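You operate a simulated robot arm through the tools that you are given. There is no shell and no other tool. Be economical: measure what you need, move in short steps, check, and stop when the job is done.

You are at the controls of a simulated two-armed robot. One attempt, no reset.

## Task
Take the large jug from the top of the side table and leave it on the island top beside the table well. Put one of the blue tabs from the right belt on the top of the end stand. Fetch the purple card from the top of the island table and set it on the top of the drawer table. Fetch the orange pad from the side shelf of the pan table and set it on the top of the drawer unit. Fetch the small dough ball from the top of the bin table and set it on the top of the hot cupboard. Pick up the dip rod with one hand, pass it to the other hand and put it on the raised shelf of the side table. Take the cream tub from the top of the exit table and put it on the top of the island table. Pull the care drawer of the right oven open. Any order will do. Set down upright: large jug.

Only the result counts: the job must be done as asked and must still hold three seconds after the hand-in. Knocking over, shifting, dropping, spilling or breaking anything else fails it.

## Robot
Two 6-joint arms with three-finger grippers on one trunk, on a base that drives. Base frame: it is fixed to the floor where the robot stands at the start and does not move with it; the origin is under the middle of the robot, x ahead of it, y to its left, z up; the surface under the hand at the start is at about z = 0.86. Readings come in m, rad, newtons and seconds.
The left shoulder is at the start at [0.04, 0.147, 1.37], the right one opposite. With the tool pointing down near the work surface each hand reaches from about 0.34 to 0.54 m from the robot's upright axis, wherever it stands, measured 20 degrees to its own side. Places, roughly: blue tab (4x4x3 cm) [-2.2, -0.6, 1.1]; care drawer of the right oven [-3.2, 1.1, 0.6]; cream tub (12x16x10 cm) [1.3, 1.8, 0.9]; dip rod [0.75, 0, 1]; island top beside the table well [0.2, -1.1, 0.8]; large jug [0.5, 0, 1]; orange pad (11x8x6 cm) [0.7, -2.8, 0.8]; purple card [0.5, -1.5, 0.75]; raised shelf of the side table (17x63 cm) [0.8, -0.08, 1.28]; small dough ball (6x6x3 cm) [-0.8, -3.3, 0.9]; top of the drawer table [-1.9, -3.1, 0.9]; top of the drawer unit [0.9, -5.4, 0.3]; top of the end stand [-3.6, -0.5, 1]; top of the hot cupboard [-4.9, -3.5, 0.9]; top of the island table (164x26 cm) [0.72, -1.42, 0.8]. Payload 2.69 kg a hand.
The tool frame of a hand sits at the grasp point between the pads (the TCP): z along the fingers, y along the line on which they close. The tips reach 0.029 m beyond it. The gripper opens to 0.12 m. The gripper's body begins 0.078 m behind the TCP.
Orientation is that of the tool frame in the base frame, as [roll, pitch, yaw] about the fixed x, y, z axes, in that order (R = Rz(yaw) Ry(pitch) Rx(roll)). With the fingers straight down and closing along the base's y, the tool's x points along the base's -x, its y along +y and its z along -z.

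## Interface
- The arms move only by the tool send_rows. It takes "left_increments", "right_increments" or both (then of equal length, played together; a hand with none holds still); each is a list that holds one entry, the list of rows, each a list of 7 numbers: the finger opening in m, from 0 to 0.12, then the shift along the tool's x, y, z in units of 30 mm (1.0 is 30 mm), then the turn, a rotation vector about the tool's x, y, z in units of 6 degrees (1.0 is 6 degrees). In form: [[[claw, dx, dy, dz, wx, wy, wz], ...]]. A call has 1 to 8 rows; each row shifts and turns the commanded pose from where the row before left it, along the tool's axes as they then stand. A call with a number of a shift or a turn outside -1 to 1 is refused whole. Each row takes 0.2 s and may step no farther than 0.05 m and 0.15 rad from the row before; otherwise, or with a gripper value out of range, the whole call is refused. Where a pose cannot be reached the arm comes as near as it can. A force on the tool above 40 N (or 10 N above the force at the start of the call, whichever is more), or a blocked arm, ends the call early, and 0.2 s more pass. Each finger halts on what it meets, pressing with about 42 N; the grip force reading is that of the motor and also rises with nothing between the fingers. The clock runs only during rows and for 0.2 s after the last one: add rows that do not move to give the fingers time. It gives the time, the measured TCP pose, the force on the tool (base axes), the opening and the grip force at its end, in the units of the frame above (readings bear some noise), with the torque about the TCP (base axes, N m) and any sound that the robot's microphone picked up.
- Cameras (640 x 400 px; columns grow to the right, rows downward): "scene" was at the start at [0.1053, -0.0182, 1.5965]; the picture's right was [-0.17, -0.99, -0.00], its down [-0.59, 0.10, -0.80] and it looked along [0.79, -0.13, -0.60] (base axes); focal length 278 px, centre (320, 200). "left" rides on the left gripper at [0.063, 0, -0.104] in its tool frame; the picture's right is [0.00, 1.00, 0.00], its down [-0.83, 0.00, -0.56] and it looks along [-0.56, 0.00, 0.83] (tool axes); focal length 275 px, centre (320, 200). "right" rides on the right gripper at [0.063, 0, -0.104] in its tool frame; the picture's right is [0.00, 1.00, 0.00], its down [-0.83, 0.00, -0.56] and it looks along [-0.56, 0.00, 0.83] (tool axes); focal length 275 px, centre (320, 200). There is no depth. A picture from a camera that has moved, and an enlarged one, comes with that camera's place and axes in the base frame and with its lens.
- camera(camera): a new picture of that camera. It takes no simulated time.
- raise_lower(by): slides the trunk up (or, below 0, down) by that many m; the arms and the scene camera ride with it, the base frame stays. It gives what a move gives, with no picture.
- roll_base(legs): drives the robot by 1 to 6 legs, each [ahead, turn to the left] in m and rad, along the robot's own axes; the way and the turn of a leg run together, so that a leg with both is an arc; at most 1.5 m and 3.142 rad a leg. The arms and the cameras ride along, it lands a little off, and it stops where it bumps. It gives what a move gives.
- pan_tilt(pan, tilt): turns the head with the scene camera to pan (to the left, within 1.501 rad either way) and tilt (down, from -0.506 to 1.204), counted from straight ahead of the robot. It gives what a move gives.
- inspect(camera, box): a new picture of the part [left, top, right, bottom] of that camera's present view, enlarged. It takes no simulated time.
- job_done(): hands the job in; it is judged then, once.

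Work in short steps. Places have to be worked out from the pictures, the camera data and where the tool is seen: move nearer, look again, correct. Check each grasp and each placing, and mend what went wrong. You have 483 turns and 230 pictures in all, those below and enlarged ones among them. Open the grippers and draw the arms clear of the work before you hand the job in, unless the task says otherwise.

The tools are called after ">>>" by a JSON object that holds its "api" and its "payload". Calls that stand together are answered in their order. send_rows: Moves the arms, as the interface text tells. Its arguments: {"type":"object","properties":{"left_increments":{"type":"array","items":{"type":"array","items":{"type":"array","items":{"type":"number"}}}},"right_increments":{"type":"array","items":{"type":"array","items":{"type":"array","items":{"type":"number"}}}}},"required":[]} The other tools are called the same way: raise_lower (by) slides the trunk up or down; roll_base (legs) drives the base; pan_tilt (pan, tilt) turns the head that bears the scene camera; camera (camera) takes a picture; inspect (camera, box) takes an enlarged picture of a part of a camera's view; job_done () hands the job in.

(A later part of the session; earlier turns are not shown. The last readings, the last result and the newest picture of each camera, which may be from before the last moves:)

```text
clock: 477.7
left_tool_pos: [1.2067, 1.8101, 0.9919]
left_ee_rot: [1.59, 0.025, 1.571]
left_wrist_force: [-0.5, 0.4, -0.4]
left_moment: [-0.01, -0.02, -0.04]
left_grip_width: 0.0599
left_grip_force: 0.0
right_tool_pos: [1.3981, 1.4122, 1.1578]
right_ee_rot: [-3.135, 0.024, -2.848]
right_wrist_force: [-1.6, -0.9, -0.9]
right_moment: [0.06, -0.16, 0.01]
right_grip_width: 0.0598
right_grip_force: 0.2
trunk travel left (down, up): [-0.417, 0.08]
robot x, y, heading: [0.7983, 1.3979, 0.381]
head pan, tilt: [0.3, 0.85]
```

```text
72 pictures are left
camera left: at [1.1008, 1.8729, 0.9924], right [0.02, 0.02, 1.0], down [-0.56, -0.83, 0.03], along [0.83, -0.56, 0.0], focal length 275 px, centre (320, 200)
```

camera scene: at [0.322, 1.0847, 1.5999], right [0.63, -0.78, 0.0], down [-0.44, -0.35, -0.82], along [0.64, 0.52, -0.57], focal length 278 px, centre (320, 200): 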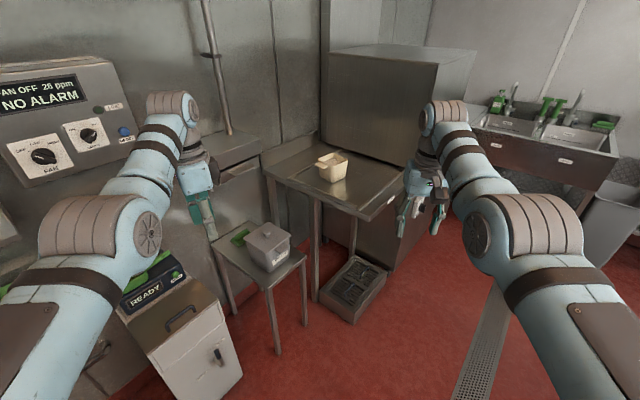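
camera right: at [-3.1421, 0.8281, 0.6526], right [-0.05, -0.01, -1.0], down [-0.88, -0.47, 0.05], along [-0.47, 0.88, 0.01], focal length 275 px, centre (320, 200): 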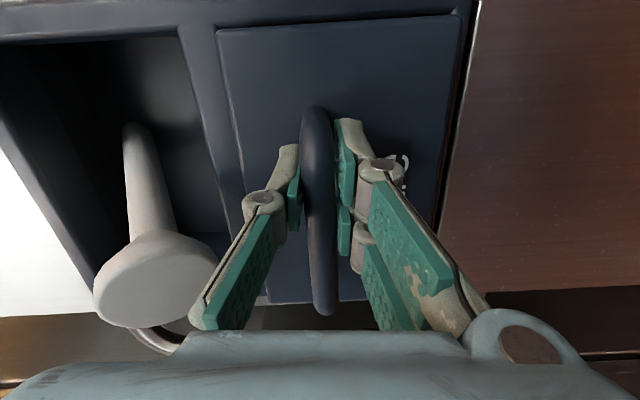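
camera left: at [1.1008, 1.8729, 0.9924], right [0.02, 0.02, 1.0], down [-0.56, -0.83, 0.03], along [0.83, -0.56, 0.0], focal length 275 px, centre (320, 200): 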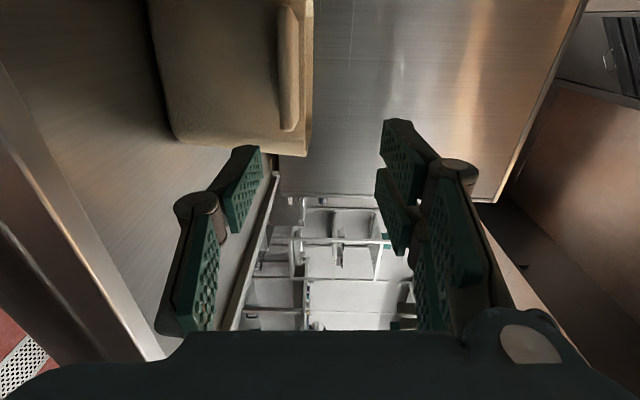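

Tab sits slightly low; lower the trunk 1.2 cm and advance 4.5 cm more.

>>> {"api": "raise_lower", "payload": {"by": -0.012}}

>>> {"api": "roll_base", "payload": {"legs": [[0.045, 0]]}}

>>> {"api": "send_rows", "payload": {"left_increments": [[[0.06, 0, 0, 0, 0, 0, 0]]]}}

>>> {"api": "camera", "payload": {"camera": "left"}}

```text
clock: 478.3
left_tool_pos: [1.2136, 1.8119, 0.9745]
left_ee_rot: [1.598, 0.029, 1.572]
left_wrist_force: [0.6, 0.2, -0.1]
left_moment: [-0.03, 0.01, 0.01]
left_grip_width: 0.06
left_grip_force: 0.1
right_tool_pos: [1.4049, 1.4168, 1.1405]
right_ee_rot: [-3.136, 0.013, -2.847]
right_wrist_force: [-0.4, -1.1, 0.0]
right_moment: [0.01, 0.0, 0.0]
right_grip_width: 0.06
right_grip_force: 0.0
trunk travel left (down, up): [-0.405, 0.092]
robot x, y, heading: [0.7997, 1.3957, 0.385]
head pan, tilt: [0.3, 0.85]
```

```text
clock: 479.2
left_tool_pos: [1.2479, 1.8264, 0.9787]
left_ee_rot: [1.591, 0.026, 1.571]
left_wrist_force: [-0.8, 0.1, 0.2]
left_moment: [-0.01, 0.01, 0.03]
left_grip_width: 0.0598
left_grip_force: 0.0
right_tool_pos: [1.4389, 1.4304, 1.1457]
right_ee_rot: [-3.137, 0.023, -2.851]
right_wrist_force: [-1.5, -0.3, 0.3]
right_moment: [0.05, -0.12, 0.01]
right_grip_width: 0.0598
right_grip_force: 0.1
trunk travel left (down, up): [-0.405, 0.092]
robot x, y, heading: [0.8415, 1.4125, 0.381]
head pan, tilt: [0.3, 0.85]
```

```text
clock: 479.6
left_tool_pos: [1.2606, 1.8311, 0.9703]
left_ee_rot: [1.605, 0.032, 1.57]
left_wrist_force: [0.6, 0.6, -0.7]
left_moment: [-0.01, -0.02, -0.01]
left_grip_width: 0.06
left_grip_force: 0.1
right_tool_pos: [1.4546, 1.4361, 1.1367]
right_ee_rot: [-3.134, 0.007, -2.85]
right_wrist_force: [0.2, 1.1, -0.5]
right_moment: [-0.01, 0.07, 0.0]
right_grip_width: 0.06
right_grip_force: 0.0
trunk travel left (down, up): [-0.405, 0.092]
robot x, y, heading: [0.8421, 1.4129, 0.381]
head pan, tilt: [0.3, 0.85]
```

```text
71 pictures are left
camera left: at [1.1551, 1.8945, 0.9729], right [0.03, 0.03, 1.0], down [-0.56, -0.83, 0.04], along [0.83, -0.56, -0.01], focal length 275 px, centre (320, 200)
```

left: 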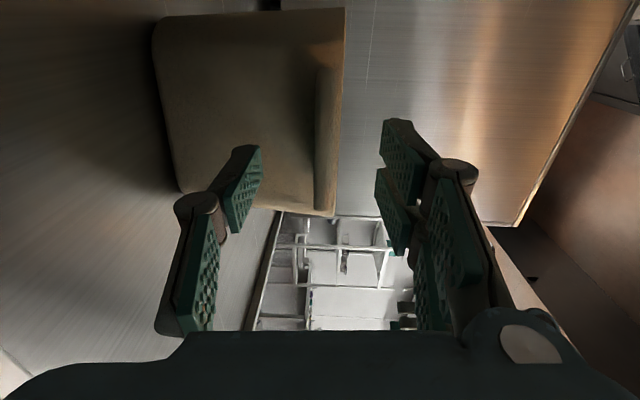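

Tab is between the fingers. Back off 1 cm and close.

>>> {"api": "send_rows", "payload": {"left_increments": [[[0.06, 0.1, 0, -0.3, 0, 0, 0], [0.03, 0, 0, 0, 0, 0, 0], [0.0, 0, 0, 0, 0, 0, 0], [0.0, 0, 0, 0, 0, 0, 0], [0.0, 0, 0, 0, 0, 0, 0]]]}}

>>> {"api": "camera", "payload": {"camera": "left"}}

```text
clock: 480.8
left_tool_pos: [1.2465, 1.8328, 0.9745]
left_ee_rot: [1.6, 0.031, 1.571]
left_wrist_force: [-1.0, 1.3, 0.3]
left_moment: [0.4, -0.19, 0.12]
left_grip_width: 0.0074
left_grip_force: 35.5
right_tool_pos: [1.4485, 1.4338, 1.1394]
right_ee_rot: [-3.134, 0.012, -2.847]
right_wrist_force: [0.0, 0.3, 0.3]
right_moment: [-0.01, 0.01, -0.01]
right_grip_width: 0.0598
right_grip_force: 0.0
trunk travel left (down, up): [-0.405, 0.092]
robot x, y, heading: [0.8424, 1.4117, 0.38]
head pan, tilt: [0.3, 0.85]
```

```text
70 pictures are left
camera left: at [1.1416, 1.8957, 0.9758], right [0.03, 0.03, 1.0], down [-0.56, -0.83, 0.04], along [0.83, -0.56, -0.01], focal length 275 px, centre (320, 200)
```

left: 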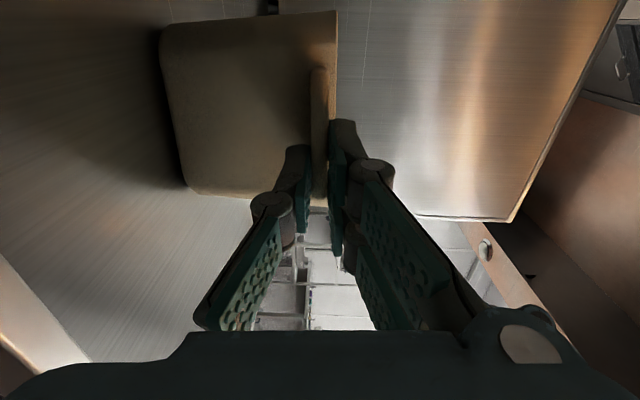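

Gripped (7 mm tab). Lift 3 cm with the trunk and check load.

>>> {"api": "raise_lower", "payload": {"by": 0.03}}

>>> {"api": "camera", "payload": {"camera": "left"}}

>>> {"api": "inspect", "payload": {"camera": "scene", "box": [240, 40, 440, 200]}}

```text
clock: 481.5
left_tool_pos: [1.2468, 1.8327, 1.0039]
left_ee_rot: [1.604, 0.032, 1.57]
left_wrist_force: [0.5, -0.2, -6.0]
left_moment: [-0.02, 0.64, -0.02]
left_grip_width: 0.0075
left_grip_force: 35.9
right_tool_pos: [1.449, 1.4351, 1.1707]
right_ee_rot: [-3.135, 0.012, -2.85]
right_wrist_force: [0.1, 0.4, -0.2]
right_moment: [-0.01, -0.04, 0.04]
right_grip_width: 0.0601
right_grip_force: 0.1
trunk travel left (down, up): [-0.435, 0.062]
robot x, y, heading: [0.8405, 1.4159, 0.379]
head pan, tilt: [0.3, 0.85]
```

```text
69 pictures are left
camera left: at [1.142, 1.8957, 1.0058], right [0.03, 0.03, 1.0], down [-0.56, -0.83, 0.04], along [0.83, -0.56, -0.01], focal length 275 px, centre (320, 200)
```

left: 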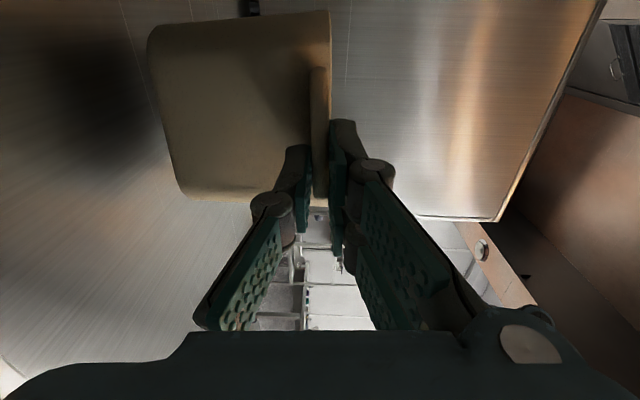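

```text
2.50 times, centred on (340, 120) of scene
camera zoom: at [0.9212, 1.4674, 1.5182], right [0.63, -0.78, 0.0], down [-0.58, -0.47, -0.66], along [0.51, 0.42, -0.75], focal length 694 px, centre (270, 400)
```

zoom: 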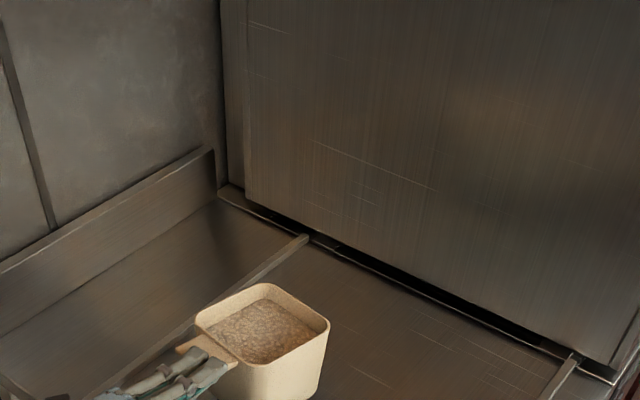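

Tub is level in the grip (6 N). Raise the trunk fully and back away along a line toward the start area.

>>> {"api": "raise_lower", "payload": {"by": 0.062}}

>>> {"api": "roll_base", "payload": {"legs": [[-0.45, 0], [0, 0.38], [-1.4, 0]]}}

>>> {"api": "camera", "payload": {"camera": "left"}}

```text
clock: 482.5
left_tool_pos: [1.2477, 1.8337, 1.0646]
left_ee_rot: [1.6, 0.031, 1.571]
left_wrist_force: [0.6, 0.0, -6.2]
left_moment: [0.0, 0.63, -0.02]
left_grip_width: 0.0077
left_grip_force: 35.6
right_tool_pos: [1.4491, 1.435, 1.2308]
right_ee_rot: [-3.135, 0.011, -2.851]
right_wrist_force: [0.1, -0.2, -1.2]
right_moment: [0.01, 0.01, 0.02]
right_grip_width: 0.0598
right_grip_force: 0.1
trunk travel left (down, up): [-0.497, 0.0]
robot x, y, heading: [0.8388, 1.4119, 0.378]
head pan, tilt: [0.3, 0.85]
```

```text
clock: 493.1
left_tool_pos: [-0.3921, 0.7946, 1.0654]
left_ee_rot: [1.604, 0.032, 1.971]
left_wrist_force: [0.2, 0.1, -6.4]
left_moment: [-0.22, 0.58, 0.01]
left_grip_width: 0.0077
left_grip_force: 35.4
right_tool_pos: [-0.0511, 0.5057, 1.2301]
right_ee_rot: [-3.134, 0.01, -2.448]
right_wrist_force: [0.1, 0.2, 0.0]
right_moment: [-0.05, 0.03, 0.0]
right_grip_width: 0.0601
right_grip_force: 0.0
trunk travel left (down, up): [-0.497, 0.0]
robot x, y, heading: [-0.6035, 0.2463, 0.782]
head pan, tilt: [0.3, 0.85]
```

```text
67 pictures are left
camera left: at [-0.5134, 0.8114, 1.0662], right [0.02, 0.04, 1.0], down [-0.19, -0.98, 0.04], along [0.98, -0.19, -0.01], focal length 275 px, centre (320, 200)
```

left: 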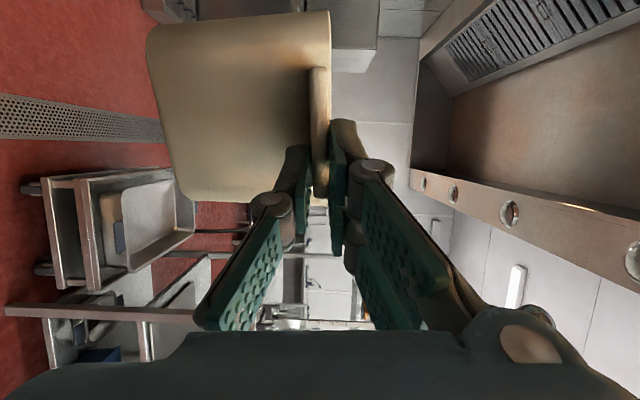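

Tub steady. Turn right to face south.

>>> {"api": "roll_base", "payload": {"legs": [[0, -2.35]]}}

>>> {"api": "pan_tilt", "payload": {"pan": 0.2, "tilt": 0.6}}

>>> {"api": "camera", "payload": {"camera": "scene"}}

```text
clock: 499.1
left_tool_pos: [-0.3575, -0.2807, 1.0651]
left_ee_rot: [1.603, 0.032, -0.37]
left_wrist_force: [0.5, -0.7, -6.4]
left_moment: [0.63, -0.23, -0.01]
left_grip_width: 0.0078
left_grip_force: 36.0
right_tool_pos: [-0.8017, -0.3246, 1.2319]
right_ee_rot: [-3.135, 0.012, 1.491]
right_wrist_force: [0.2, 0.1, 0.1]
right_moment: [0.0, 0.02, 0.0]
right_grip_width: 0.0603
right_grip_force: 0.0
trunk travel left (down, up): [-0.497, 0.0]
robot x, y, heading: [-0.6027, 0.2477, -1.562]
head pan, tilt: [0.3, 0.85]
```

```text
clock: 499.9
left_tool_pos: [-0.3573, -0.2811, 1.0652]
left_ee_rot: [1.602, 0.032, -0.37]
left_wrist_force: [0.1, 0.1, -6.7]
left_moment: [0.6, -0.2, -0.01]
left_grip_width: 0.0076
left_grip_force: 36.0
right_tool_pos: [-0.8029, -0.326, 1.2309]
right_ee_rot: [-3.135, 0.013, 1.491]
right_wrist_force: [-0.1, 0.1, -0.2]
right_moment: [-0.02, 0.02, 0.02]
right_grip_width: 0.06
right_grip_force: 0.0
trunk travel left (down, up): [-0.497, 0.0]
robot x, y, heading: [-0.6054, 0.2504, -1.564]
head pan, tilt: [0.201, 0.6]
```

```text
66 pictures are left
camera scene: at [-0.5835, 0.1371, 1.5997], right [-0.98, -0.21, 0.0], down [-0.12, 0.55, -0.82], along [0.17, -0.81, -0.57], focal length 278 px, centre (320, 200)
```

scene: 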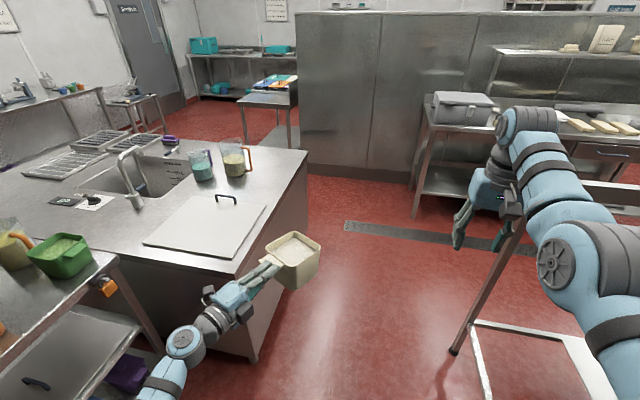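

Clear. Drive south 1.9 m in two legs, then turn left to face east.

>>> {"api": "roll_base", "payload": {"legs": [[0.95, 0], [0.95, 0], [0, 1.55]]}}

>>> {"api": "pan_tilt", "payload": {"pan": 0.2, "tilt": 0.75}}

>>> {"api": "camera", "payload": {"camera": "scene"}}

```text
clock: 513.2
left_tool_pos: [-0.0488, -1.4501, 1.0653]
left_ee_rot: [1.602, 0.03, 1.163]
left_wrist_force: [0.0, 0.1, -6.3]
left_moment: [0.23, 0.55, -0.02]
left_grip_width: 0.008
left_grip_force: 35.7
right_tool_pos: [-0.0222, -1.8975, 1.2318]
right_ee_rot: [-3.135, 0.011, 3.027]
right_wrist_force: [0.3, 0.3, -0.4]
right_moment: [0.0, -0.02, 0.01]
right_grip_width: 0.0601
right_grip_force: 0.0
trunk travel left (down, up): [-0.497, 0.0]
robot x, y, heading: [-0.5836, -1.6755, -0.028]
head pan, tilt: [0.201, 0.6]
```

```text
clock: 513.9
left_tool_pos: [-0.0494, -1.4513, 1.0655]
left_ee_rot: [1.604, 0.032, 1.163]
left_wrist_force: [0.4, 1.3, -6.1]
left_moment: [0.22, 0.6, -0.03]
left_grip_width: 0.0078
left_grip_force: 35.9
right_tool_pos: [-0.0221, -1.8965, 1.2311]
right_ee_rot: [-3.135, 0.012, 3.028]
right_wrist_force: [-1.4, 0.3, 0.8]
right_moment: [-0.02, -0.02, 0.02]
right_grip_width: 0.0602
right_grip_force: 0.1
trunk travel left (down, up): [-0.497, 0.0]
robot x, y, heading: [-0.5868, -1.673, -0.023]
head pan, tilt: [0.201, 0.75]
```

```text
65 pictures are left
camera scene: at [-0.4853, -1.6646, 1.5869], right [0.17, -0.98, 0.0], down [-0.67, -0.12, -0.73], along [0.72, 0.13, -0.68], focal length 278 px, centre (320, 200)
```

scene: 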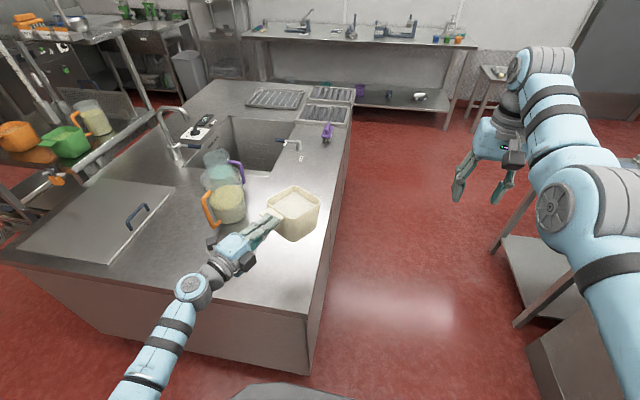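

Move the base 0.1 m ahead and shift the arm slightly north, aiming the tub at about (0.14,-1.43).

>>> {"api": "roll_base", "payload": {"legs": [[0.1, 0]]}}

>>> {"api": "send_rows", "payload": {"left_increments": [[[0.0, 0.6, 0, 0, 0, 0, 0], [0.0, 0.6, 0, 0, 0, 0, 0], [0.0, 0.6, 0, 0, 0, 0, 0], [0.0, 0, 0, 0, 0, 0, 0]]]}}

>>> {"api": "raise_lower", "payload": {"by": -0.14}}

>>> {"api": "camera", "payload": {"camera": "scene"}}

```text
clock: 515.1
left_tool_pos: [0.0397, -1.4533, 1.0693]
left_ee_rot: [1.593, 0.026, 1.164]
left_wrist_force: [1.4, 0.7, -7.7]
left_moment: [0.26, 0.56, -0.08]
left_grip_width: 0.0079
left_grip_force: 36.3
right_tool_pos: [0.0737, -1.8992, 1.2388]
right_ee_rot: [-3.135, 0.021, 3.028]
right_wrist_force: [-0.1, 1.7, -0.6]
right_moment: [-0.02, -0.01, -0.03]
right_grip_width: 0.0599
right_grip_force: 0.1
trunk travel left (down, up): [-0.497, 0.0]
robot x, y, heading: [-0.4911, -1.6775, -0.027]
head pan, tilt: [0.201, 0.75]
```

```text
clock: 516.1
left_tool_pos: [0.0631, -1.4112, 1.0836]
left_ee_rot: [1.605, 0.031, 1.165]
left_wrist_force: [0.1, -0.9, -6.0]
left_moment: [0.28, 0.58, -0.01]
left_grip_width: 0.0077
left_grip_force: 36.2
left hand out of reach, approached as far as the arm can: row 1, 2, 3
right_tool_pos: [0.0769, -1.8988, 1.2367]
right_ee_rot: [-3.135, 0.018, 3.026]
right_wrist_force: [-0.6, 0.6, 0.1]
right_moment: [-0.01, 0.02, 0.0]
right_grip_width: 0.06
right_grip_force: 0.0
trunk travel left (down, up): [-0.497, 0.0]
robot x, y, heading: [-0.4918, -1.6752, -0.028]
head pan, tilt: [0.201, 0.75]
```

```text
clock: 517.8
left_tool_pos: [0.0634, -1.4091, 0.9414]
left_ee_rot: [1.605, 0.03, 1.164]
left_wrist_force: [0.0, -0.2, -6.9]
left_moment: [0.24, 0.61, 0.01]
left_grip_width: 0.0079
left_grip_force: 35.5
right_tool_pos: [0.0778, -1.8993, 1.0976]
right_ee_rot: [-3.134, 0.019, 3.027]
right_wrist_force: [-0.5, 0.1, -0.7]
right_moment: [-0.01, 0.02, 0.02]
right_grip_width: 0.06
right_grip_force: 0.1
trunk travel left (down, up): [-0.357, 0.14]
robot x, y, heading: [-0.4887, -1.6761, -0.027]
head pan, tilt: [0.201, 0.75]
```

```text
64 pictures are left
camera scene: at [-0.3851, -1.667, 1.4468], right [0.17, -0.98, 0.0], down [-0.67, -0.12, -0.73], along [0.72, 0.13, -0.68], focal length 278 px, centre (320, 200)
```

scene: 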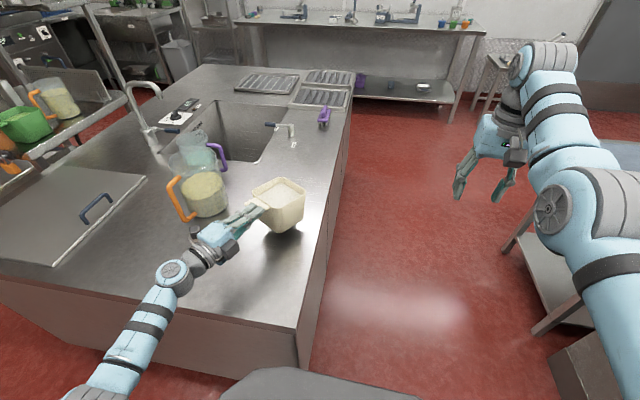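

Tub is above the strip, clear of the jugs. Lower further to contact.

>>> {"api": "raise_lower", "payload": {"by": -0.035}}

>>> {"api": "raise_lower", "payload": {"by": -0.01}}

>>> {"api": "camera", "payload": {"camera": "left"}}

```text
clock: 518.5
left_tool_pos: [0.063, -1.4108, 0.9063]
left_ee_rot: [1.603, 0.031, 1.164]
left_wrist_force: [0.8, 0.1, -6.1]
left_moment: [0.25, 0.53, 0.02]
left_grip_width: 0.0077
left_grip_force: 35.2
right_tool_pos: [0.0782, -1.8991, 1.0619]
right_ee_rot: [-3.134, 0.019, 3.027]
right_wrist_force: [-0.2, 0.2, -1.1]
right_moment: [-0.02, -0.01, 0.03]
right_grip_width: 0.0599
right_grip_force: 0.0
trunk travel left (down, up): [-0.322, 0.175]
robot x, y, heading: [-0.4877, -1.6787, -0.032]
head pan, tilt: [0.201, 0.75]
```

```text
clock: 519.1
left_tool_pos: [0.0637, -1.4105, 0.8976]
left_ee_rot: [1.601, 0.03, 1.163]
left_wrist_force: [-1.3, 0.7, -0.6]
left_moment: [0.15, -0.14, -0.01]
left_grip_width: 0.0073
left_grip_force: 35.4
right_tool_pos: [0.0765, -1.899, 1.052]
right_ee_rot: [-3.134, 0.018, 3.028]
right_wrist_force: [0.4, 0.6, -0.3]
right_moment: [0.01, 0.01, -0.04]
right_grip_width: 0.0602
right_grip_force: 0.0
trunk travel left (down, up): [-0.312, 0.185]
robot x, y, heading: [-0.4844, -1.6771, -0.024]
head pan, tilt: [0.201, 0.75]
```

```text
63 pictures are left
camera left: at [-0.0085, -1.3121, 0.8995], right [0.04, 0.01, 1.0], down [-0.84, -0.54, 0.04], along [0.54, -0.84, -0.01], focal length 275 px, centre (320, 200)
```

left: 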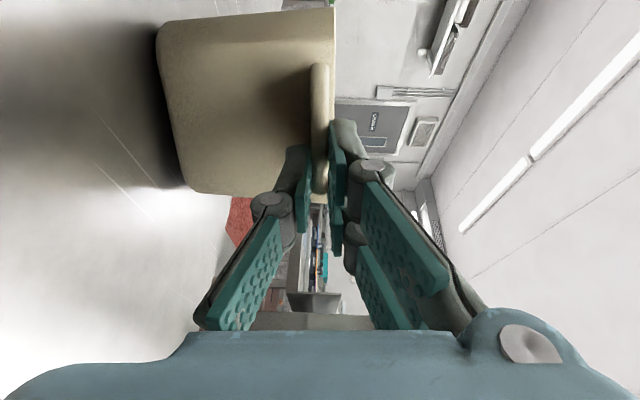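

Weight is on the island. Open, then back straight out.

>>> {"api": "raise_lower", "payload": {"by": -0.003}}

>>> {"api": "send_rows", "payload": {"left_increments": [[[0.03, 0, 0, 0, 0, 0, 0], [0.06, 0, 0, 0, 0, 0, 0], [0.06, 0, 0, 0, 0, 0, 0], [0.06, 0, 0, -0.7, 0, 0, 0], [0.06, 0, 0, -0.9, 0, 0, 0], [0.06, 0, 0, -0.9, 0, 0, 0]]]}}

>>> {"api": "camera", "payload": {"camera": "left"}}

>>> {"api": "inspect", "payload": {"camera": "scene", "box": [100, 100, 400, 300]}}

```text
clock: 519.6
left_tool_pos: [0.0621, -1.4109, 0.8959]
left_ee_rot: [1.603, 0.03, 1.165]
left_wrist_force: [-1.6, 1.0, -0.2]
left_moment: [0.15, -0.29, 0.08]
left_grip_width: 0.0074
left_grip_force: 36.0
right_tool_pos: [0.0762, -1.8988, 1.0493]
right_ee_rot: [-3.136, 0.017, 3.027]
right_wrist_force: [-0.5, -1.2, 0.1]
right_moment: [0.0, -0.01, 0.02]
right_grip_width: 0.0599
right_grip_force: 0.0
trunk travel left (down, up): [-0.309, 0.188]
robot x, y, heading: [-0.4856, -1.6799, -0.026]
head pan, tilt: [0.201, 0.75]
```

```text
clock: 521.0
left_tool_pos: [-0.0002, -1.3932, 0.9108]
left_ee_rot: [1.606, 0.031, 1.166]
left_wrist_force: [-0.5, 0.0, -1.0]
left_moment: [0.0, 0.0, 0.0]
left_grip_width: 0.06
left_grip_force: 0.0
left hand out of reach, approached as far as the arm can: row 5, 6
right_tool_pos: [0.0764, -1.8993, 1.049]
right_ee_rot: [-3.135, 0.017, 3.026]
right_wrist_force: [-0.8, 0.9, 0.5]
right_moment: [-0.02, 0.0, 0.01]
right_grip_width: 0.0603
right_grip_force: 0.0
trunk travel left (down, up): [-0.309, 0.188]
robot x, y, heading: [-0.4887, -1.6794, -0.032]
head pan, tilt: [0.201, 0.75]
```

```text
62 pictures are left
camera left: at [-0.0715, -1.2953, 0.9136], right [0.04, 0.01, 1.0], down [-0.84, -0.54, 0.04], along [0.54, -0.84, -0.02], focal length 275 px, centre (320, 200)
```

left: 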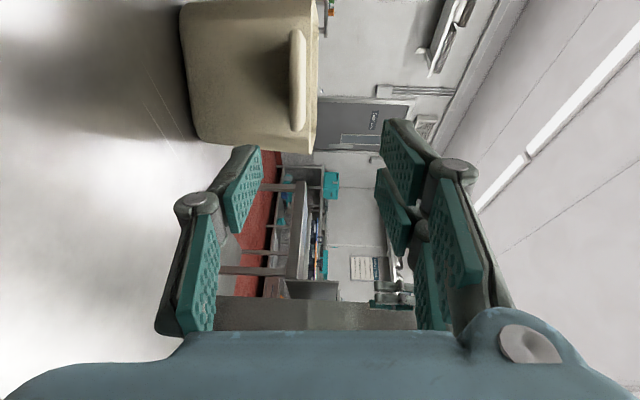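

```text
2.00 times, centred on (250, 200) of scene
camera zoom: at [-0.387, -1.6675, 1.3992], right [0.17, -0.98, 0.0], down [-0.67, -0.12, -0.73], along [0.72, 0.13, -0.68], focal length 555 px, centre (460, 200)
```

zoom: 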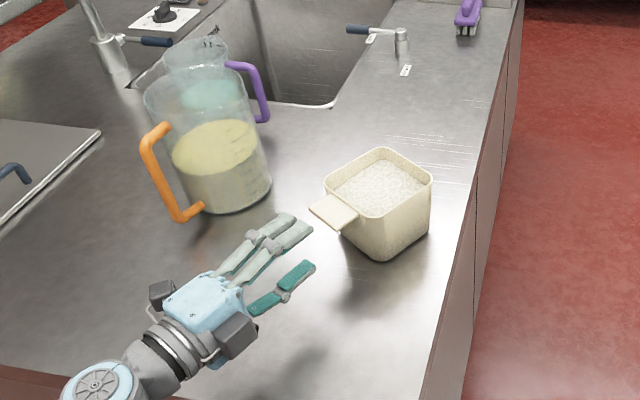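

Tub delivered. Last task: the dip rod. Back off, raise the trunk, and return to the side table.

>>> {"api": "roll_base", "payload": {"legs": [[-0.1, 0]]}}

>>> {"api": "raise_lower", "payload": {"by": 0.188}}

>>> {"api": "roll_base", "payload": {"legs": [[0, 1.59], [0.85, 0], [0.83, 0], [0, -1.56]]}}

>>> {"api": "pan_tilt", "payload": {"pan": 0, "tilt": 0.45}}

>>> {"api": "camera", "payload": {"camera": "scene"}}

```text
clock: 522.2
left_tool_pos: [-0.0996, -1.3916, 0.9104]
left_ee_rot: [1.606, 0.029, 1.166]
left_wrist_force: [0.3, 0.3, -0.2]
left_moment: [0.01, -0.01, -0.02]
left_grip_width: 0.06
left_grip_force: 0.0
right_tool_pos: [-0.0221, -1.897, 1.0478]
right_ee_rot: [-3.134, 0.016, 3.027]
right_wrist_force: [-0.8, 0.3, 0.5]
right_moment: [0.02, 0.01, 0.0]
right_grip_width: 0.0599
right_grip_force: 0.0
trunk travel left (down, up): [-0.309, 0.188]
robot x, y, heading: [-0.5867, -1.6747, -0.028]
head pan, tilt: [0.201, 0.75]
```

```text
clock: 524.3
left_tool_pos: [-0.1003, -1.3914, 1.0986]
left_ee_rot: [1.607, 0.031, 1.165]
left_wrist_force: [-0.4, -0.7, -0.7]
left_moment: [0.0, 0.0, 0.01]
left_grip_width: 0.0601
left_grip_force: 0.0
right_tool_pos: [-0.024, -1.8961, 1.2372]
right_ee_rot: [-3.135, 0.018, 3.027]
right_wrist_force: [-0.5, -0.6, -0.4]
right_moment: [0.0, -0.01, -0.02]
right_grip_width: 0.0601
right_grip_force: 0.1
trunk travel left (down, up): [-0.497, 0.0]
robot x, y, heading: [-0.5859, -1.6764, -0.026]
head pan, tilt: [0.201, 0.75]
```

```text
clock: 540.4
left_tool_pos: [0.0003, 0.2647, 1.0978]
left_ee_rot: [1.608, 0.029, 1.126]
left_wrist_force: [-0.7, -0.3, 0.5]
left_moment: [-0.01, 0.0, 0.02]
left_grip_width: 0.0598
left_grip_force: 0.1
right_tool_pos: [0.0564, -0.2427, 1.2374]
right_ee_rot: [-3.135, 0.016, 2.987]
right_wrist_force: [-0.1, -0.2, -0.4]
right_moment: [0.02, -0.02, 0.01]
right_grip_width: 0.0601
right_grip_force: 0.2
trunk travel left (down, up): [-0.497, 0.0]
robot x, y, heading: [-0.4983, -0.0008, -0.066]
head pan, tilt: [0.201, 0.75]
```

```text
clock: 541.2
left_tool_pos: [-0.0002, 0.2642, 1.0984]
left_ee_rot: [1.608, 0.031, 1.127]
left_wrist_force: [-0.5, 0.1, 0.7]
left_moment: [0.01, 0.02, 0.06]
left_grip_width: 0.06
left_grip_force: 0.1
right_tool_pos: [0.055, -0.2444, 1.2365]
right_ee_rot: [-3.135, 0.018, 2.988]
right_wrist_force: [-0.8, 0.2, -0.1]
right_moment: [0.02, 0.0, 0.0]
right_grip_width: 0.0602
right_grip_force: 0.1
trunk travel left (down, up): [-0.497, 0.0]
robot x, y, heading: [-0.4984, -0.0008, -0.068]
head pan, tilt: [0.0, 0.45]
```

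```text
60 pictures are left
camera scene: at [-0.3881, -0.0109, 1.6134], right [-0.07, -1.0, 0.0], down [-0.44, 0.03, -0.9], along [0.9, -0.06, -0.44], focal length 278 px, centre (320, 200)
```

scene: 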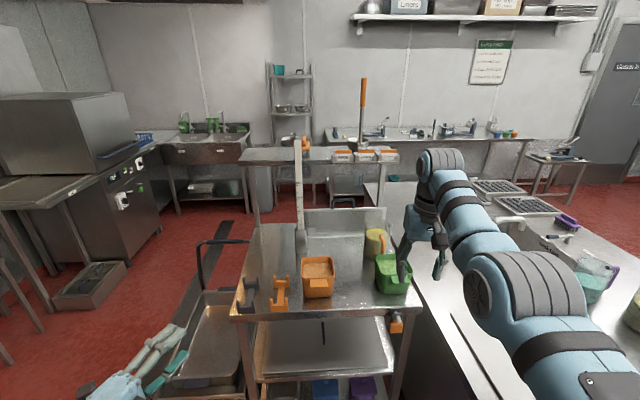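

Zoom on rod and shelf.

>>> {"api": "roll_base", "payload": {"legs": [[0, 0.066]]}}

>>> {"api": "inspect", "payload": {"camera": "scene", "box": [220, 120, 380, 260]}}

```text
clock: 542.0
left_tool_pos: [-0.019, 0.2957, 1.0995]
left_ee_rot: [1.608, 0.028, 1.193]
left_wrist_force: [-0.8, -0.3, 0.3]
left_moment: [0.0, 0.04, -0.02]
left_grip_width: 0.0602
left_grip_force: 0.0
right_tool_pos: [0.0708, -0.2097, 1.2377]
right_ee_rot: [-3.137, 0.018, 3.052]
right_wrist_force: [-0.2, -0.4, 0.3]
right_moment: [0.04, 0.04, -0.04]
right_grip_width: 0.0601
right_grip_force: 0.1
trunk travel left (down, up): [-0.497, 0.0]
robot x, y, heading: [-0.4991, -0.0053, 0.001]
head pan, tilt: [0.0, 0.45]
```

```text
2.86 times, centred on (300, 190) of scene
camera zoom: at [-0.3874, -0.0062, 1.6134], right [0.0, -1.0, 0.0], down [-0.44, 0.0, -0.9], along [0.9, 0.0, -0.44], focal length 793 px, centre (377, 229)
```

zoom: 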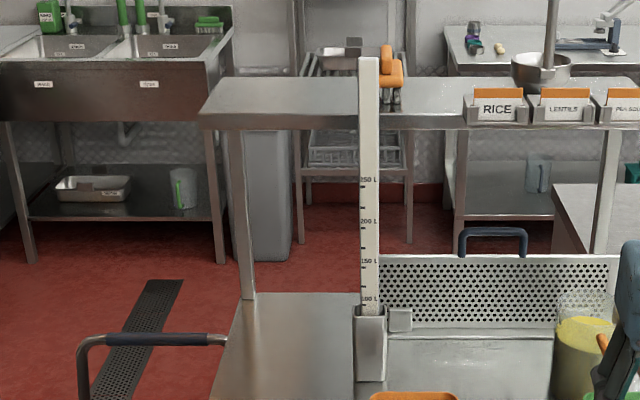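

Rod: x≈0.64, y≈0.005, top z≈1.36, width ≈2.6 cm; shelf x 0.72–0.895, z≈1.26. Pitch the right tool forward (closing along y).

>>> {"api": "send_rows", "payload": {"right_increments": [[[0.06, 0, 0, 0.5, 0, 0, -0.86], [0.06, 0, 0, 0.5, 0, -1, 0], [0.06, 0, 0, 0, 0, -1, 0], [0.06, 0, 0, 0, 0, -1, 0], [0.06, 0, 0, 0, 0, -1, 0], [0.06, 0, 0, 0, 0, -1, 0], [0.06, 0, 0, 0, 0, -1, 0], [0.06, 0, 0, 0, 0, -1, 0]]]}}

>>> {"api": "send_rows", "payload": {"right_increments": [[[0.06, 0, 0, 0, 0, -1, 0], [0.06, 0, 0, 0, 0, -1, 0], [0.06, 0, 0, 0, 0, -1, 0], [0.06, 0, 0, 0, 0, -1, 0], [0.06, 0, 0, 0, 0, -1, 0], [0.06, 0, 0, 0, 0, -1, 0], [0.06, 0, 0, 0, 0, -1, 0], [0.06, 0, 0, 0, 0, -1, 0]]]}}

```text
clock: 543.8
left_tool_pos: [-0.0194, 0.2965, 1.099]
left_ee_rot: [1.606, 0.03, 1.194]
left_wrist_force: [-0.4, -0.5, -0.4]
left_moment: [0.0, -0.01, -0.02]
left_grip_width: 0.0598
left_grip_force: 0.0
right_tool_pos: [0.0803, -0.2066, 1.2056]
right_ee_rot: [-3.129, 0.753, -3.132]
right_wrist_force: [0.9, 0.0, 0.8]
right_moment: [-0.01, -0.02, 0.0]
right_grip_width: 0.0597
right_grip_force: 0.0
right hand out of reach, approached as far as the arm can: row 2, 3
trunk travel left (down, up): [-0.497, 0.0]
robot x, y, heading: [-0.4971, 0.0017, 0.001]
head pan, tilt: [0.0, 0.45]
```

```text
clock: 545.6
left_tool_pos: [-0.0181, 0.2961, 1.0991]
left_ee_rot: [1.608, 0.031, 1.192]
left_wrist_force: [0.3, -0.2, -0.7]
left_moment: [-0.02, -0.01, -0.02]
left_grip_width: 0.0598
left_grip_force: 0.0
right_tool_pos: [0.0805, -0.208, 1.2053]
right_ee_rot: [-0.399, 1.55, -0.399]
right_wrist_force: [-0.6, 0.6, -1.2]
right_moment: [-0.02, -0.02, -0.03]
right_grip_width: 0.0598
right_grip_force: 0.0
trunk travel left (down, up): [-0.497, 0.0]
robot x, y, heading: [-0.4982, -0.0027, -0.001]
head pan, tilt: [0.0, 0.45]
```

Forward pose reached. Shift the right hand to the centreline and raise the left a little.

>>> {"api": "send_rows", "payload": {"right_increments": [[[0.06, 0, 0.87, 0, 0, 0, 0], [0.06, 0, 0.87, 0, 0, 0, 0], [0.06, 0, 0.87, 0, 0, 0, 0], [0.06, 0, 0.87, 0, 0, 0, 0], [0.06, 0, 0.87, 0, 0, 0, 0], [0.06, 0, 0.87, 0, 0, 0, 0], [0.06, 0, 0.87, 0, 0, 0, 0], [0.06, 0, 0.87, 0, 0, 0, 0]]], "left_increments": [[[0.06, 0.2, 0.4, 0, 0, 0, 0], [0.06, 0.2, 0.4, 0, 0, 0, 0], [0.06, 0.2, 0.4, 0, 0, 0, 0], [0.06, 0.2, 0.4, 0, 0, 0, 0], [0.06, 0.2, 0.4, 0, 0, 0, 0], [0.06, 0.2, 0.4, 0, 0, 0, 0], [0.06, 0, 0.4, 0, 0, 0, 0], [0.06, 0, 0.4, 0, 0, 0, 0]]]}}

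>>> {"api": "roll_base", "payload": {"legs": [[0.35, 0]]}}

>>> {"api": "camera", "payload": {"camera": "right"}}

```text
clock: 546.6
left_tool_pos: [-0.0084, 0.3172, 1.1441]
left_ee_rot: [1.606, 0.029, 1.191]
left_wrist_force: [0.3, -0.1, 0.2]
left_moment: [-0.01, 0.0, -0.02]
left_grip_width: 0.0601
left_grip_force: 0.1
right_tool_pos: [0.0861, -0.1668, 1.1918]
right_ee_rot: [-1.441, 1.382, -1.488]
right_wrist_force: [-0.2, -0.2, 0.5]
right_moment: [0.0, 0.02, -0.02]
right_grip_width: 0.06
right_grip_force: 0.0
right hand out of reach, approached as far as the arm can: row 5
trunk travel left (down, up): [-0.497, 0.0]
robot x, y, heading: [-0.5, -0.0009, 0.001]
head pan, tilt: [0.0, 0.45]
stopped in row 5 (right hand): the arm was blocked; the commanded pose is now the measured one
```

```text
clock: 548.9
left_tool_pos: [0.3367, 0.3199, 1.1467]
left_ee_rot: [1.606, 0.03, 1.194]
left_wrist_force: [-0.1, 0.9, -0.4]
left_moment: [0.0, 0.01, 0.02]
left_grip_width: 0.0599
left_grip_force: 0.0
right_tool_pos: [0.4305, -0.1651, 1.1941]
right_ee_rot: [-1.425, 1.38, -1.471]
right_wrist_force: [-0.4, -0.4, 0.4]
right_moment: [0.01, 0.01, 0.01]
right_grip_width: 0.0601
right_grip_force: 0.0
trunk travel left (down, up): [-0.497, 0.0]
robot x, y, heading: [-0.1535, -0.0002, 0.006]
head pan, tilt: [0.0, 0.45]
```

```text
58 pictures are left
camera right: at [0.3265, -0.1718, 1.1286], right [0.05, 0.98, -0.19], down [-0.57, 0.18, 0.8], along [0.82, 0.07, 0.57], focal length 275 px, centre (320, 200)
```

right: 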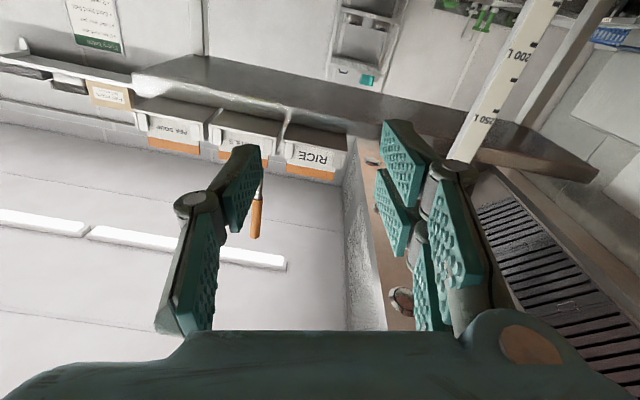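

The wrist is limited toward the centre and rolled 11°. I move it back outward and undo the roll, and instead shift the base left by ~0.2 m.

>>> {"api": "send_rows", "payload": {"right_increments": [[[0.06, 0, -0.6, 0, 0, 0, 0.6], [0.06, 0, -0.6, 0, 0, 0, 0.6], [0.06, 0, -0.2, 0, 0, 0, 0.6], [0.06, 0, 0, 0, 0, 0, 0]]]}}

>>> {"api": "roll_base", "payload": {"legs": [[-0.35, 0], [0, 0.4], [0.46, 0], [0, -0.4]]}}

>>> {"api": "camera", "payload": {"camera": "right"}}

```text
clock: 549.9
left_tool_pos: [0.338, 0.319, 1.1455]
left_ee_rot: [1.607, 0.031, 1.194]
left_wrist_force: [0.2, -0.1, 0.3]
left_moment: [0.04, 0.01, -0.06]
left_grip_width: 0.0602
left_grip_force: 0.1
right_tool_pos: [0.4307, -0.2061, 1.1991]
right_ee_rot: [-0.01, 1.545, -0.052]
right_wrist_force: [0.7, -0.4, -0.7]
right_moment: [-0.02, 0.0, -0.03]
right_grip_width: 0.06
right_grip_force: 0.1
trunk travel left (down, up): [-0.497, 0.0]
robot x, y, heading: [-0.1541, -0.0007, 0.004]
head pan, tilt: [0.0, 0.45]
```

```text
clock: 556.9
left_tool_pos: [0.4105, 0.4938, 1.1447]
left_ee_rot: [1.607, 0.031, 1.188]
left_wrist_force: [-0.4, -0.7, -0.2]
left_moment: [0.01, -0.04, -0.02]
left_grip_width: 0.0601
left_grip_force: 0.2
right_tool_pos: [0.5006, -0.0311, 1.1991]
right_ee_rot: [-0.052, 1.546, -0.098]
right_wrist_force: [-0.6, 0.5, 0.7]
right_moment: [-0.02, 0.04, 0.0]
right_grip_width: 0.0602
right_grip_force: 0.2
trunk travel left (down, up): [-0.497, 0.0]
robot x, y, heading: [-0.0824, 0.1722, -0.001]
head pan, tilt: [0.0, 0.45]
```

```text
57 pictures are left
camera right: at [0.3973, -0.0266, 1.1325], right [0.05, 1.0, -0.01], down [-0.58, 0.03, 0.82], along [0.82, -0.03, 0.58], focal length 275 px, centre (320, 200)
```

right: 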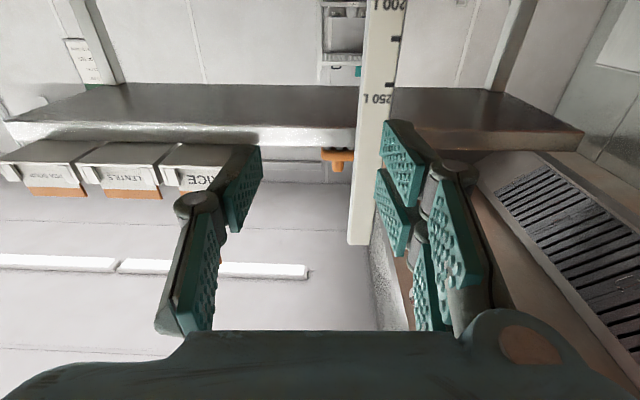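

Rod at y≈0.013, hand at y=-0.031. Turn the base 0.073 rad left and counter-rotate the tool.

>>> {"api": "roll_base", "payload": {"legs": [[0, 0.073]]}}

>>> {"api": "send_rows", "payload": {"right_increments": [[[0.06, 0, 0, 0, 0.68, 0, 0], [0.06, 0, 0, 0, 0, 0, 0]]]}}

>>> {"api": "camera", "payload": {"camera": "right"}}

```text
clock: 557.8
left_tool_pos: [0.3855, 0.5265, 1.1452]
left_ee_rot: [1.611, 0.03, 1.262]
left_wrist_force: [-0.7, 0.2, 0.2]
left_moment: [0.02, 0.0, 0.01]
left_grip_width: 0.0602
left_grip_force: 0.1
right_tool_pos: [0.5154, 0.0085, 1.1986]
right_ee_rot: [0.034, 1.547, 0.063]
right_wrist_force: [0.1, -0.7, -0.1]
right_moment: [0.01, 0.02, 0.01]
right_grip_width: 0.06
right_grip_force: 0.0
trunk travel left (down, up): [-0.497, 0.0]
robot x, y, heading: [-0.0778, 0.1771, 0.072]
head pan, tilt: [0.0, 0.45]
```

```text
clock: 558.4
left_tool_pos: [0.385, 0.5285, 1.1437]
left_ee_rot: [1.607, 0.031, 1.262]
left_wrist_force: [0.4, 0.3, -0.3]
left_moment: [-0.03, -0.01, -0.01]
left_grip_width: 0.0599
left_grip_force: 0.2
right_tool_pos: [0.5152, 0.0114, 1.1981]
right_ee_rot: [0.053, 1.548, 0.007]
right_wrist_force: [0.3, 0.1, 0.7]
right_moment: [-0.01, 0.01, 0.04]
right_grip_width: 0.0599
right_grip_force: 0.0
trunk travel left (down, up): [-0.497, 0.0]
robot x, y, heading: [-0.0819, 0.1755, 0.07]
head pan, tilt: [0.0, 0.45]
```

```text
56 pictures are left
camera right: at [0.4117, 0.0158, 1.1319], right [0.04, 1.0, 0.0], down [-0.58, 0.03, 0.82], along [0.82, -0.03, 0.58], focal length 275 px, centre (320, 200)
```

right: 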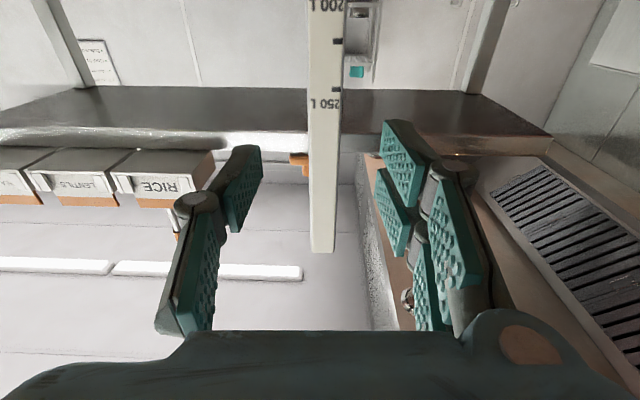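

Centred on the rod. Advance with the base 6 cm and the arm 6 cm.

>>> {"api": "roll_base", "payload": {"legs": [[0.055, 0]]}}

>>> {"api": "send_rows", "payload": {"right_increments": [[[0.06, 0, 0, 0.7, 0, 0, 0], [0.06, 0, 0, 0.7, 0, 0, 0], [0.06, 0, 0, 0.5, 0, 0, 0], [0.06, 0, 0, 0, 0, 0, 0]]]}}

>>> {"api": "camera", "payload": {"camera": "right"}}

```text
clock: 559.3
left_tool_pos: [0.4276, 0.5319, 1.1489]
left_ee_rot: [1.597, 0.025, 1.264]
left_wrist_force: [-0.4, 1.3, 0.4]
left_moment: [0.02, 0.01, 0.03]
left_grip_width: 0.0602
left_grip_force: 0.1
right_tool_pos: [0.5579, 0.0148, 1.2052]
right_ee_rot: [0.07, 1.534, 0.027]
right_wrist_force: [-0.8, 0.4, 0.7]
right_moment: [0.01, -0.02, -0.01]
right_grip_width: 0.0601
right_grip_force: 0.0
trunk travel left (down, up): [-0.497, 0.0]
robot x, y, heading: [-0.0273, 0.1755, 0.07]
head pan, tilt: [0.0, 0.45]
```

```text
clock: 560.3
left_tool_pos: [0.4408, 0.5325, 1.1432]
left_ee_rot: [1.61, 0.031, 1.263]
left_wrist_force: [-0.7, 0.2, -0.1]
left_moment: [0.04, -0.04, 0.0]
left_grip_width: 0.0601
left_grip_force: 0.0
right_tool_pos: [0.6293, 0.0137, 1.1983]
right_ee_rot: [0.052, 1.546, 0.009]
right_wrist_force: [1.1, 0.1, -0.1]
right_moment: [-0.01, -0.03, -0.02]
right_grip_width: 0.06
right_grip_force: 0.0
trunk travel left (down, up): [-0.497, 0.0]
robot x, y, heading: [-0.0258, 0.1785, 0.068]
head pan, tilt: [0.0, 0.45]
```

```text
55 pictures are left
camera right: at [0.5251, 0.0189, 1.132], right [0.04, 1.0, 0.0], down [-0.57, 0.03, 0.82], along [0.82, -0.03, 0.58], focal length 275 px, centre (320, 200)
```

right: 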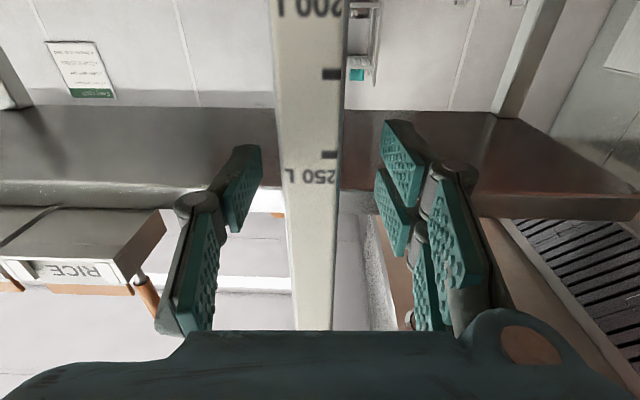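

The rod is at the TCP depth. Close.

>>> {"api": "send_rows", "payload": {"right_increments": [[[0.04, 0, -0.1, 0, 0, 0, 0], [0.0, 0, 0, 0, 0, 0, 0], [0.0, 0, 0, 0, 0, 0, 0], [0.0, 0, 0, 0, 0, 0, 0]]]}}

>>> {"api": "send_rows", "payload": {"right_increments": [[[0.0, -0.4, 0, 0, 0, 0, 0], [0.0, -0.4, 0, 0, 0, 0, 0], [0.0, 0, 0, 0, 0, 0, 0]]]}}

```text
clock: 561.3
left_tool_pos: [0.4399, 0.5329, 1.1441]
left_ee_rot: [1.609, 0.029, 1.264]
left_wrist_force: [0.2, 0.0, 0.0]
left_moment: [0.03, 0.0, -0.02]
left_grip_width: 0.0603
left_grip_force: 0.1
right_tool_pos: [0.6251, 0.0111, 1.2003]
right_ee_rot: [0.041, 1.545, 0.0]
right_wrist_force: [0.0, -0.6, 2.5]
right_moment: [-0.17, 0.03, 0.01]
right_grip_width: 0.0273
right_grip_force: 41.7
trunk travel left (down, up): [-0.497, 0.0]
robot x, y, heading: [-0.0256, 0.1816, 0.073]
head pan, tilt: [0.0, 0.45]
```

```text
clock: 562.1
left_tool_pos: [0.4406, 0.5314, 1.1441]
left_ee_rot: [1.607, 0.03, 1.264]
left_wrist_force: [-0.2, 0.6, 0.3]
left_moment: [-0.02, -0.01, 0.01]
left_grip_width: 0.0597
left_grip_force: 0.0
right_tool_pos: [0.6249, 0.0107, 1.2241]
right_ee_rot: [0.071, 1.546, 0.029]
right_wrist_force: [0.1, 0.4, -2.4]
right_moment: [-0.02, 0.02, 0.0]
right_grip_width: 0.0272
right_grip_force: 42.0
trunk travel left (down, up): [-0.497, 0.0]
robot x, y, heading: [-0.024, 0.1804, 0.069]
head pan, tilt: [0.0, 0.45]
```

Rod lifts freely (2.4 N). Raise it 13 cm more to clear the socket.

>>> {"api": "send_rows", "payload": {"right_increments": [[[0.0, -0.8, 0, 0, 0, 0, 0], [0.0, -0.8, 0, 0, 0, 0, 0], [0.0, -0.8, 0, 0, 0, 0, 0], [0.0, -0.8, 0, 0, 0, 0, 0], [0.0, -0.8, 0, 0, 0, 0, 0], [0.0, -0.5, 0, 0, 0, 0, 0], [0.0, 0, 0, 0, 0, 0, 0]]]}}

>>> {"api": "pan_tilt", "payload": {"pan": -0.1, "tilt": 0.5}}

>>> {"api": "camera", "payload": {"camera": "scene"}}

```text
clock: 563.7
left_tool_pos: [0.4402, 0.5318, 1.1445]
left_ee_rot: [1.609, 0.031, 1.263]
left_wrist_force: [-1.4, -0.2, -0.1]
left_moment: [0.01, 0.01, 0.05]
left_grip_width: 0.0601
left_grip_force: 0.1
right_tool_pos: [0.6239, 0.0095, 1.3578]
right_ee_rot: [0.059, 1.547, 0.018]
right_wrist_force: [0.1, -0.8, -2.0]
right_moment: [0.05, 0.02, -0.02]
right_grip_width: 0.0269
right_grip_force: 41.2
trunk travel left (down, up): [-0.497, 0.0]
robot x, y, heading: [-0.0287, 0.1821, 0.068]
head pan, tilt: [0.0, 0.45]
```

```text
clock: 564.4
left_tool_pos: [0.4404, 0.5321, 1.1447]
left_ee_rot: [1.609, 0.03, 1.263]
left_wrist_force: [0.4, -0.4, 0.1]
left_moment: [0.01, 0.0, -0.02]
left_grip_width: 0.0601
left_grip_force: 0.1
right_tool_pos: [0.624, 0.0108, 1.3585]
right_ee_rot: [0.055, 1.546, 0.014]
right_wrist_force: [-0.9, 0.1, -2.0]
right_moment: [0.0, 0.04, 0.03]
right_grip_width: 0.0269
right_grip_force: 42.2
trunk travel left (down, up): [-0.497, 0.0]
robot x, y, heading: [-0.0295, 0.1798, 0.07]
head pan, tilt: [-0.099, 0.499]
```

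```text
54 pictures are left
camera scene: at [0.0838, 0.1754, 1.6089], right [-0.03, -1.0, 0.0], down [-0.48, 0.01, -0.88], along [0.88, -0.02, -0.48], focal length 278 px, centre (320, 200)
```

scene: 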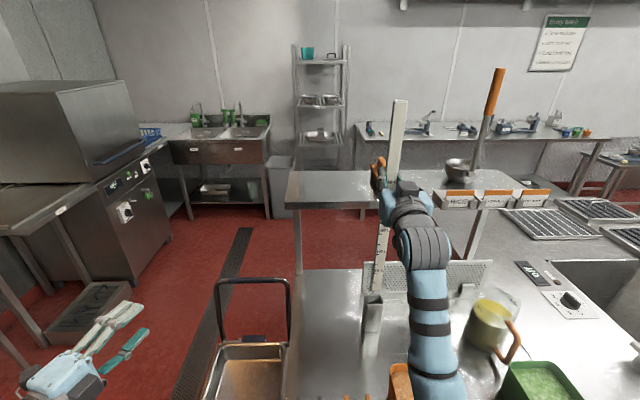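

>>> {"api": "inspect", "payload": {"camera": "scene", "box": [330, 220, 430, 340]}}

```text
3.33 times, centred on (380, 280) of scene
camera zoom: at [0.0838, 0.1754, 1.6089], right [-0.03, -1.0, 0.0], down [-0.48, 0.01, -0.88], along [0.88, -0.02, -0.48], focal length 925 px, centre (120, -67)
```

zoom: 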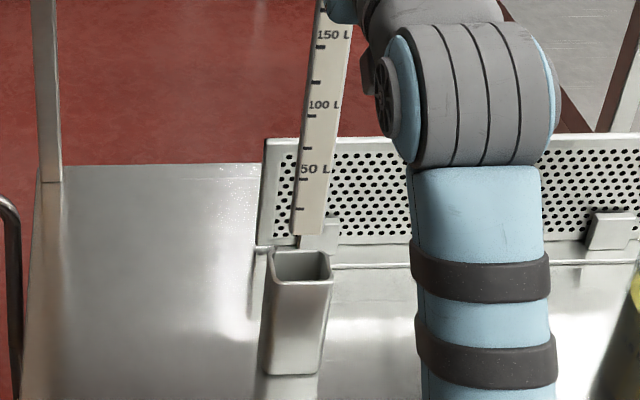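

The rod is out of the socket with 4 cm to spare. Back up 0.5 m.

>>> {"api": "roll_base", "payload": {"legs": [[-0.5, 0]]}}

```text
clock: 567.3
left_tool_pos: [-0.0561, 0.4961, 1.143]
left_ee_rot: [1.61, 0.031, 1.264]
left_wrist_force: [0.4, 0.3, -0.2]
left_moment: [0.0, -0.01, -0.01]
left_grip_width: 0.0602
left_grip_force: 0.1
right_tool_pos: [0.1279, -0.0263, 1.3568]
right_ee_rot: [0.047, 1.548, 0.004]
right_wrist_force: [0.3, 0.9, -2.0]
right_moment: [-0.04, -0.02, -0.04]
right_grip_width: 0.027
right_grip_force: 41.5
trunk travel left (down, up): [-0.497, 0.0]
robot x, y, heading: [-0.5267, 0.1442, 0.069]
head pan, tilt: [-0.099, 0.499]
```

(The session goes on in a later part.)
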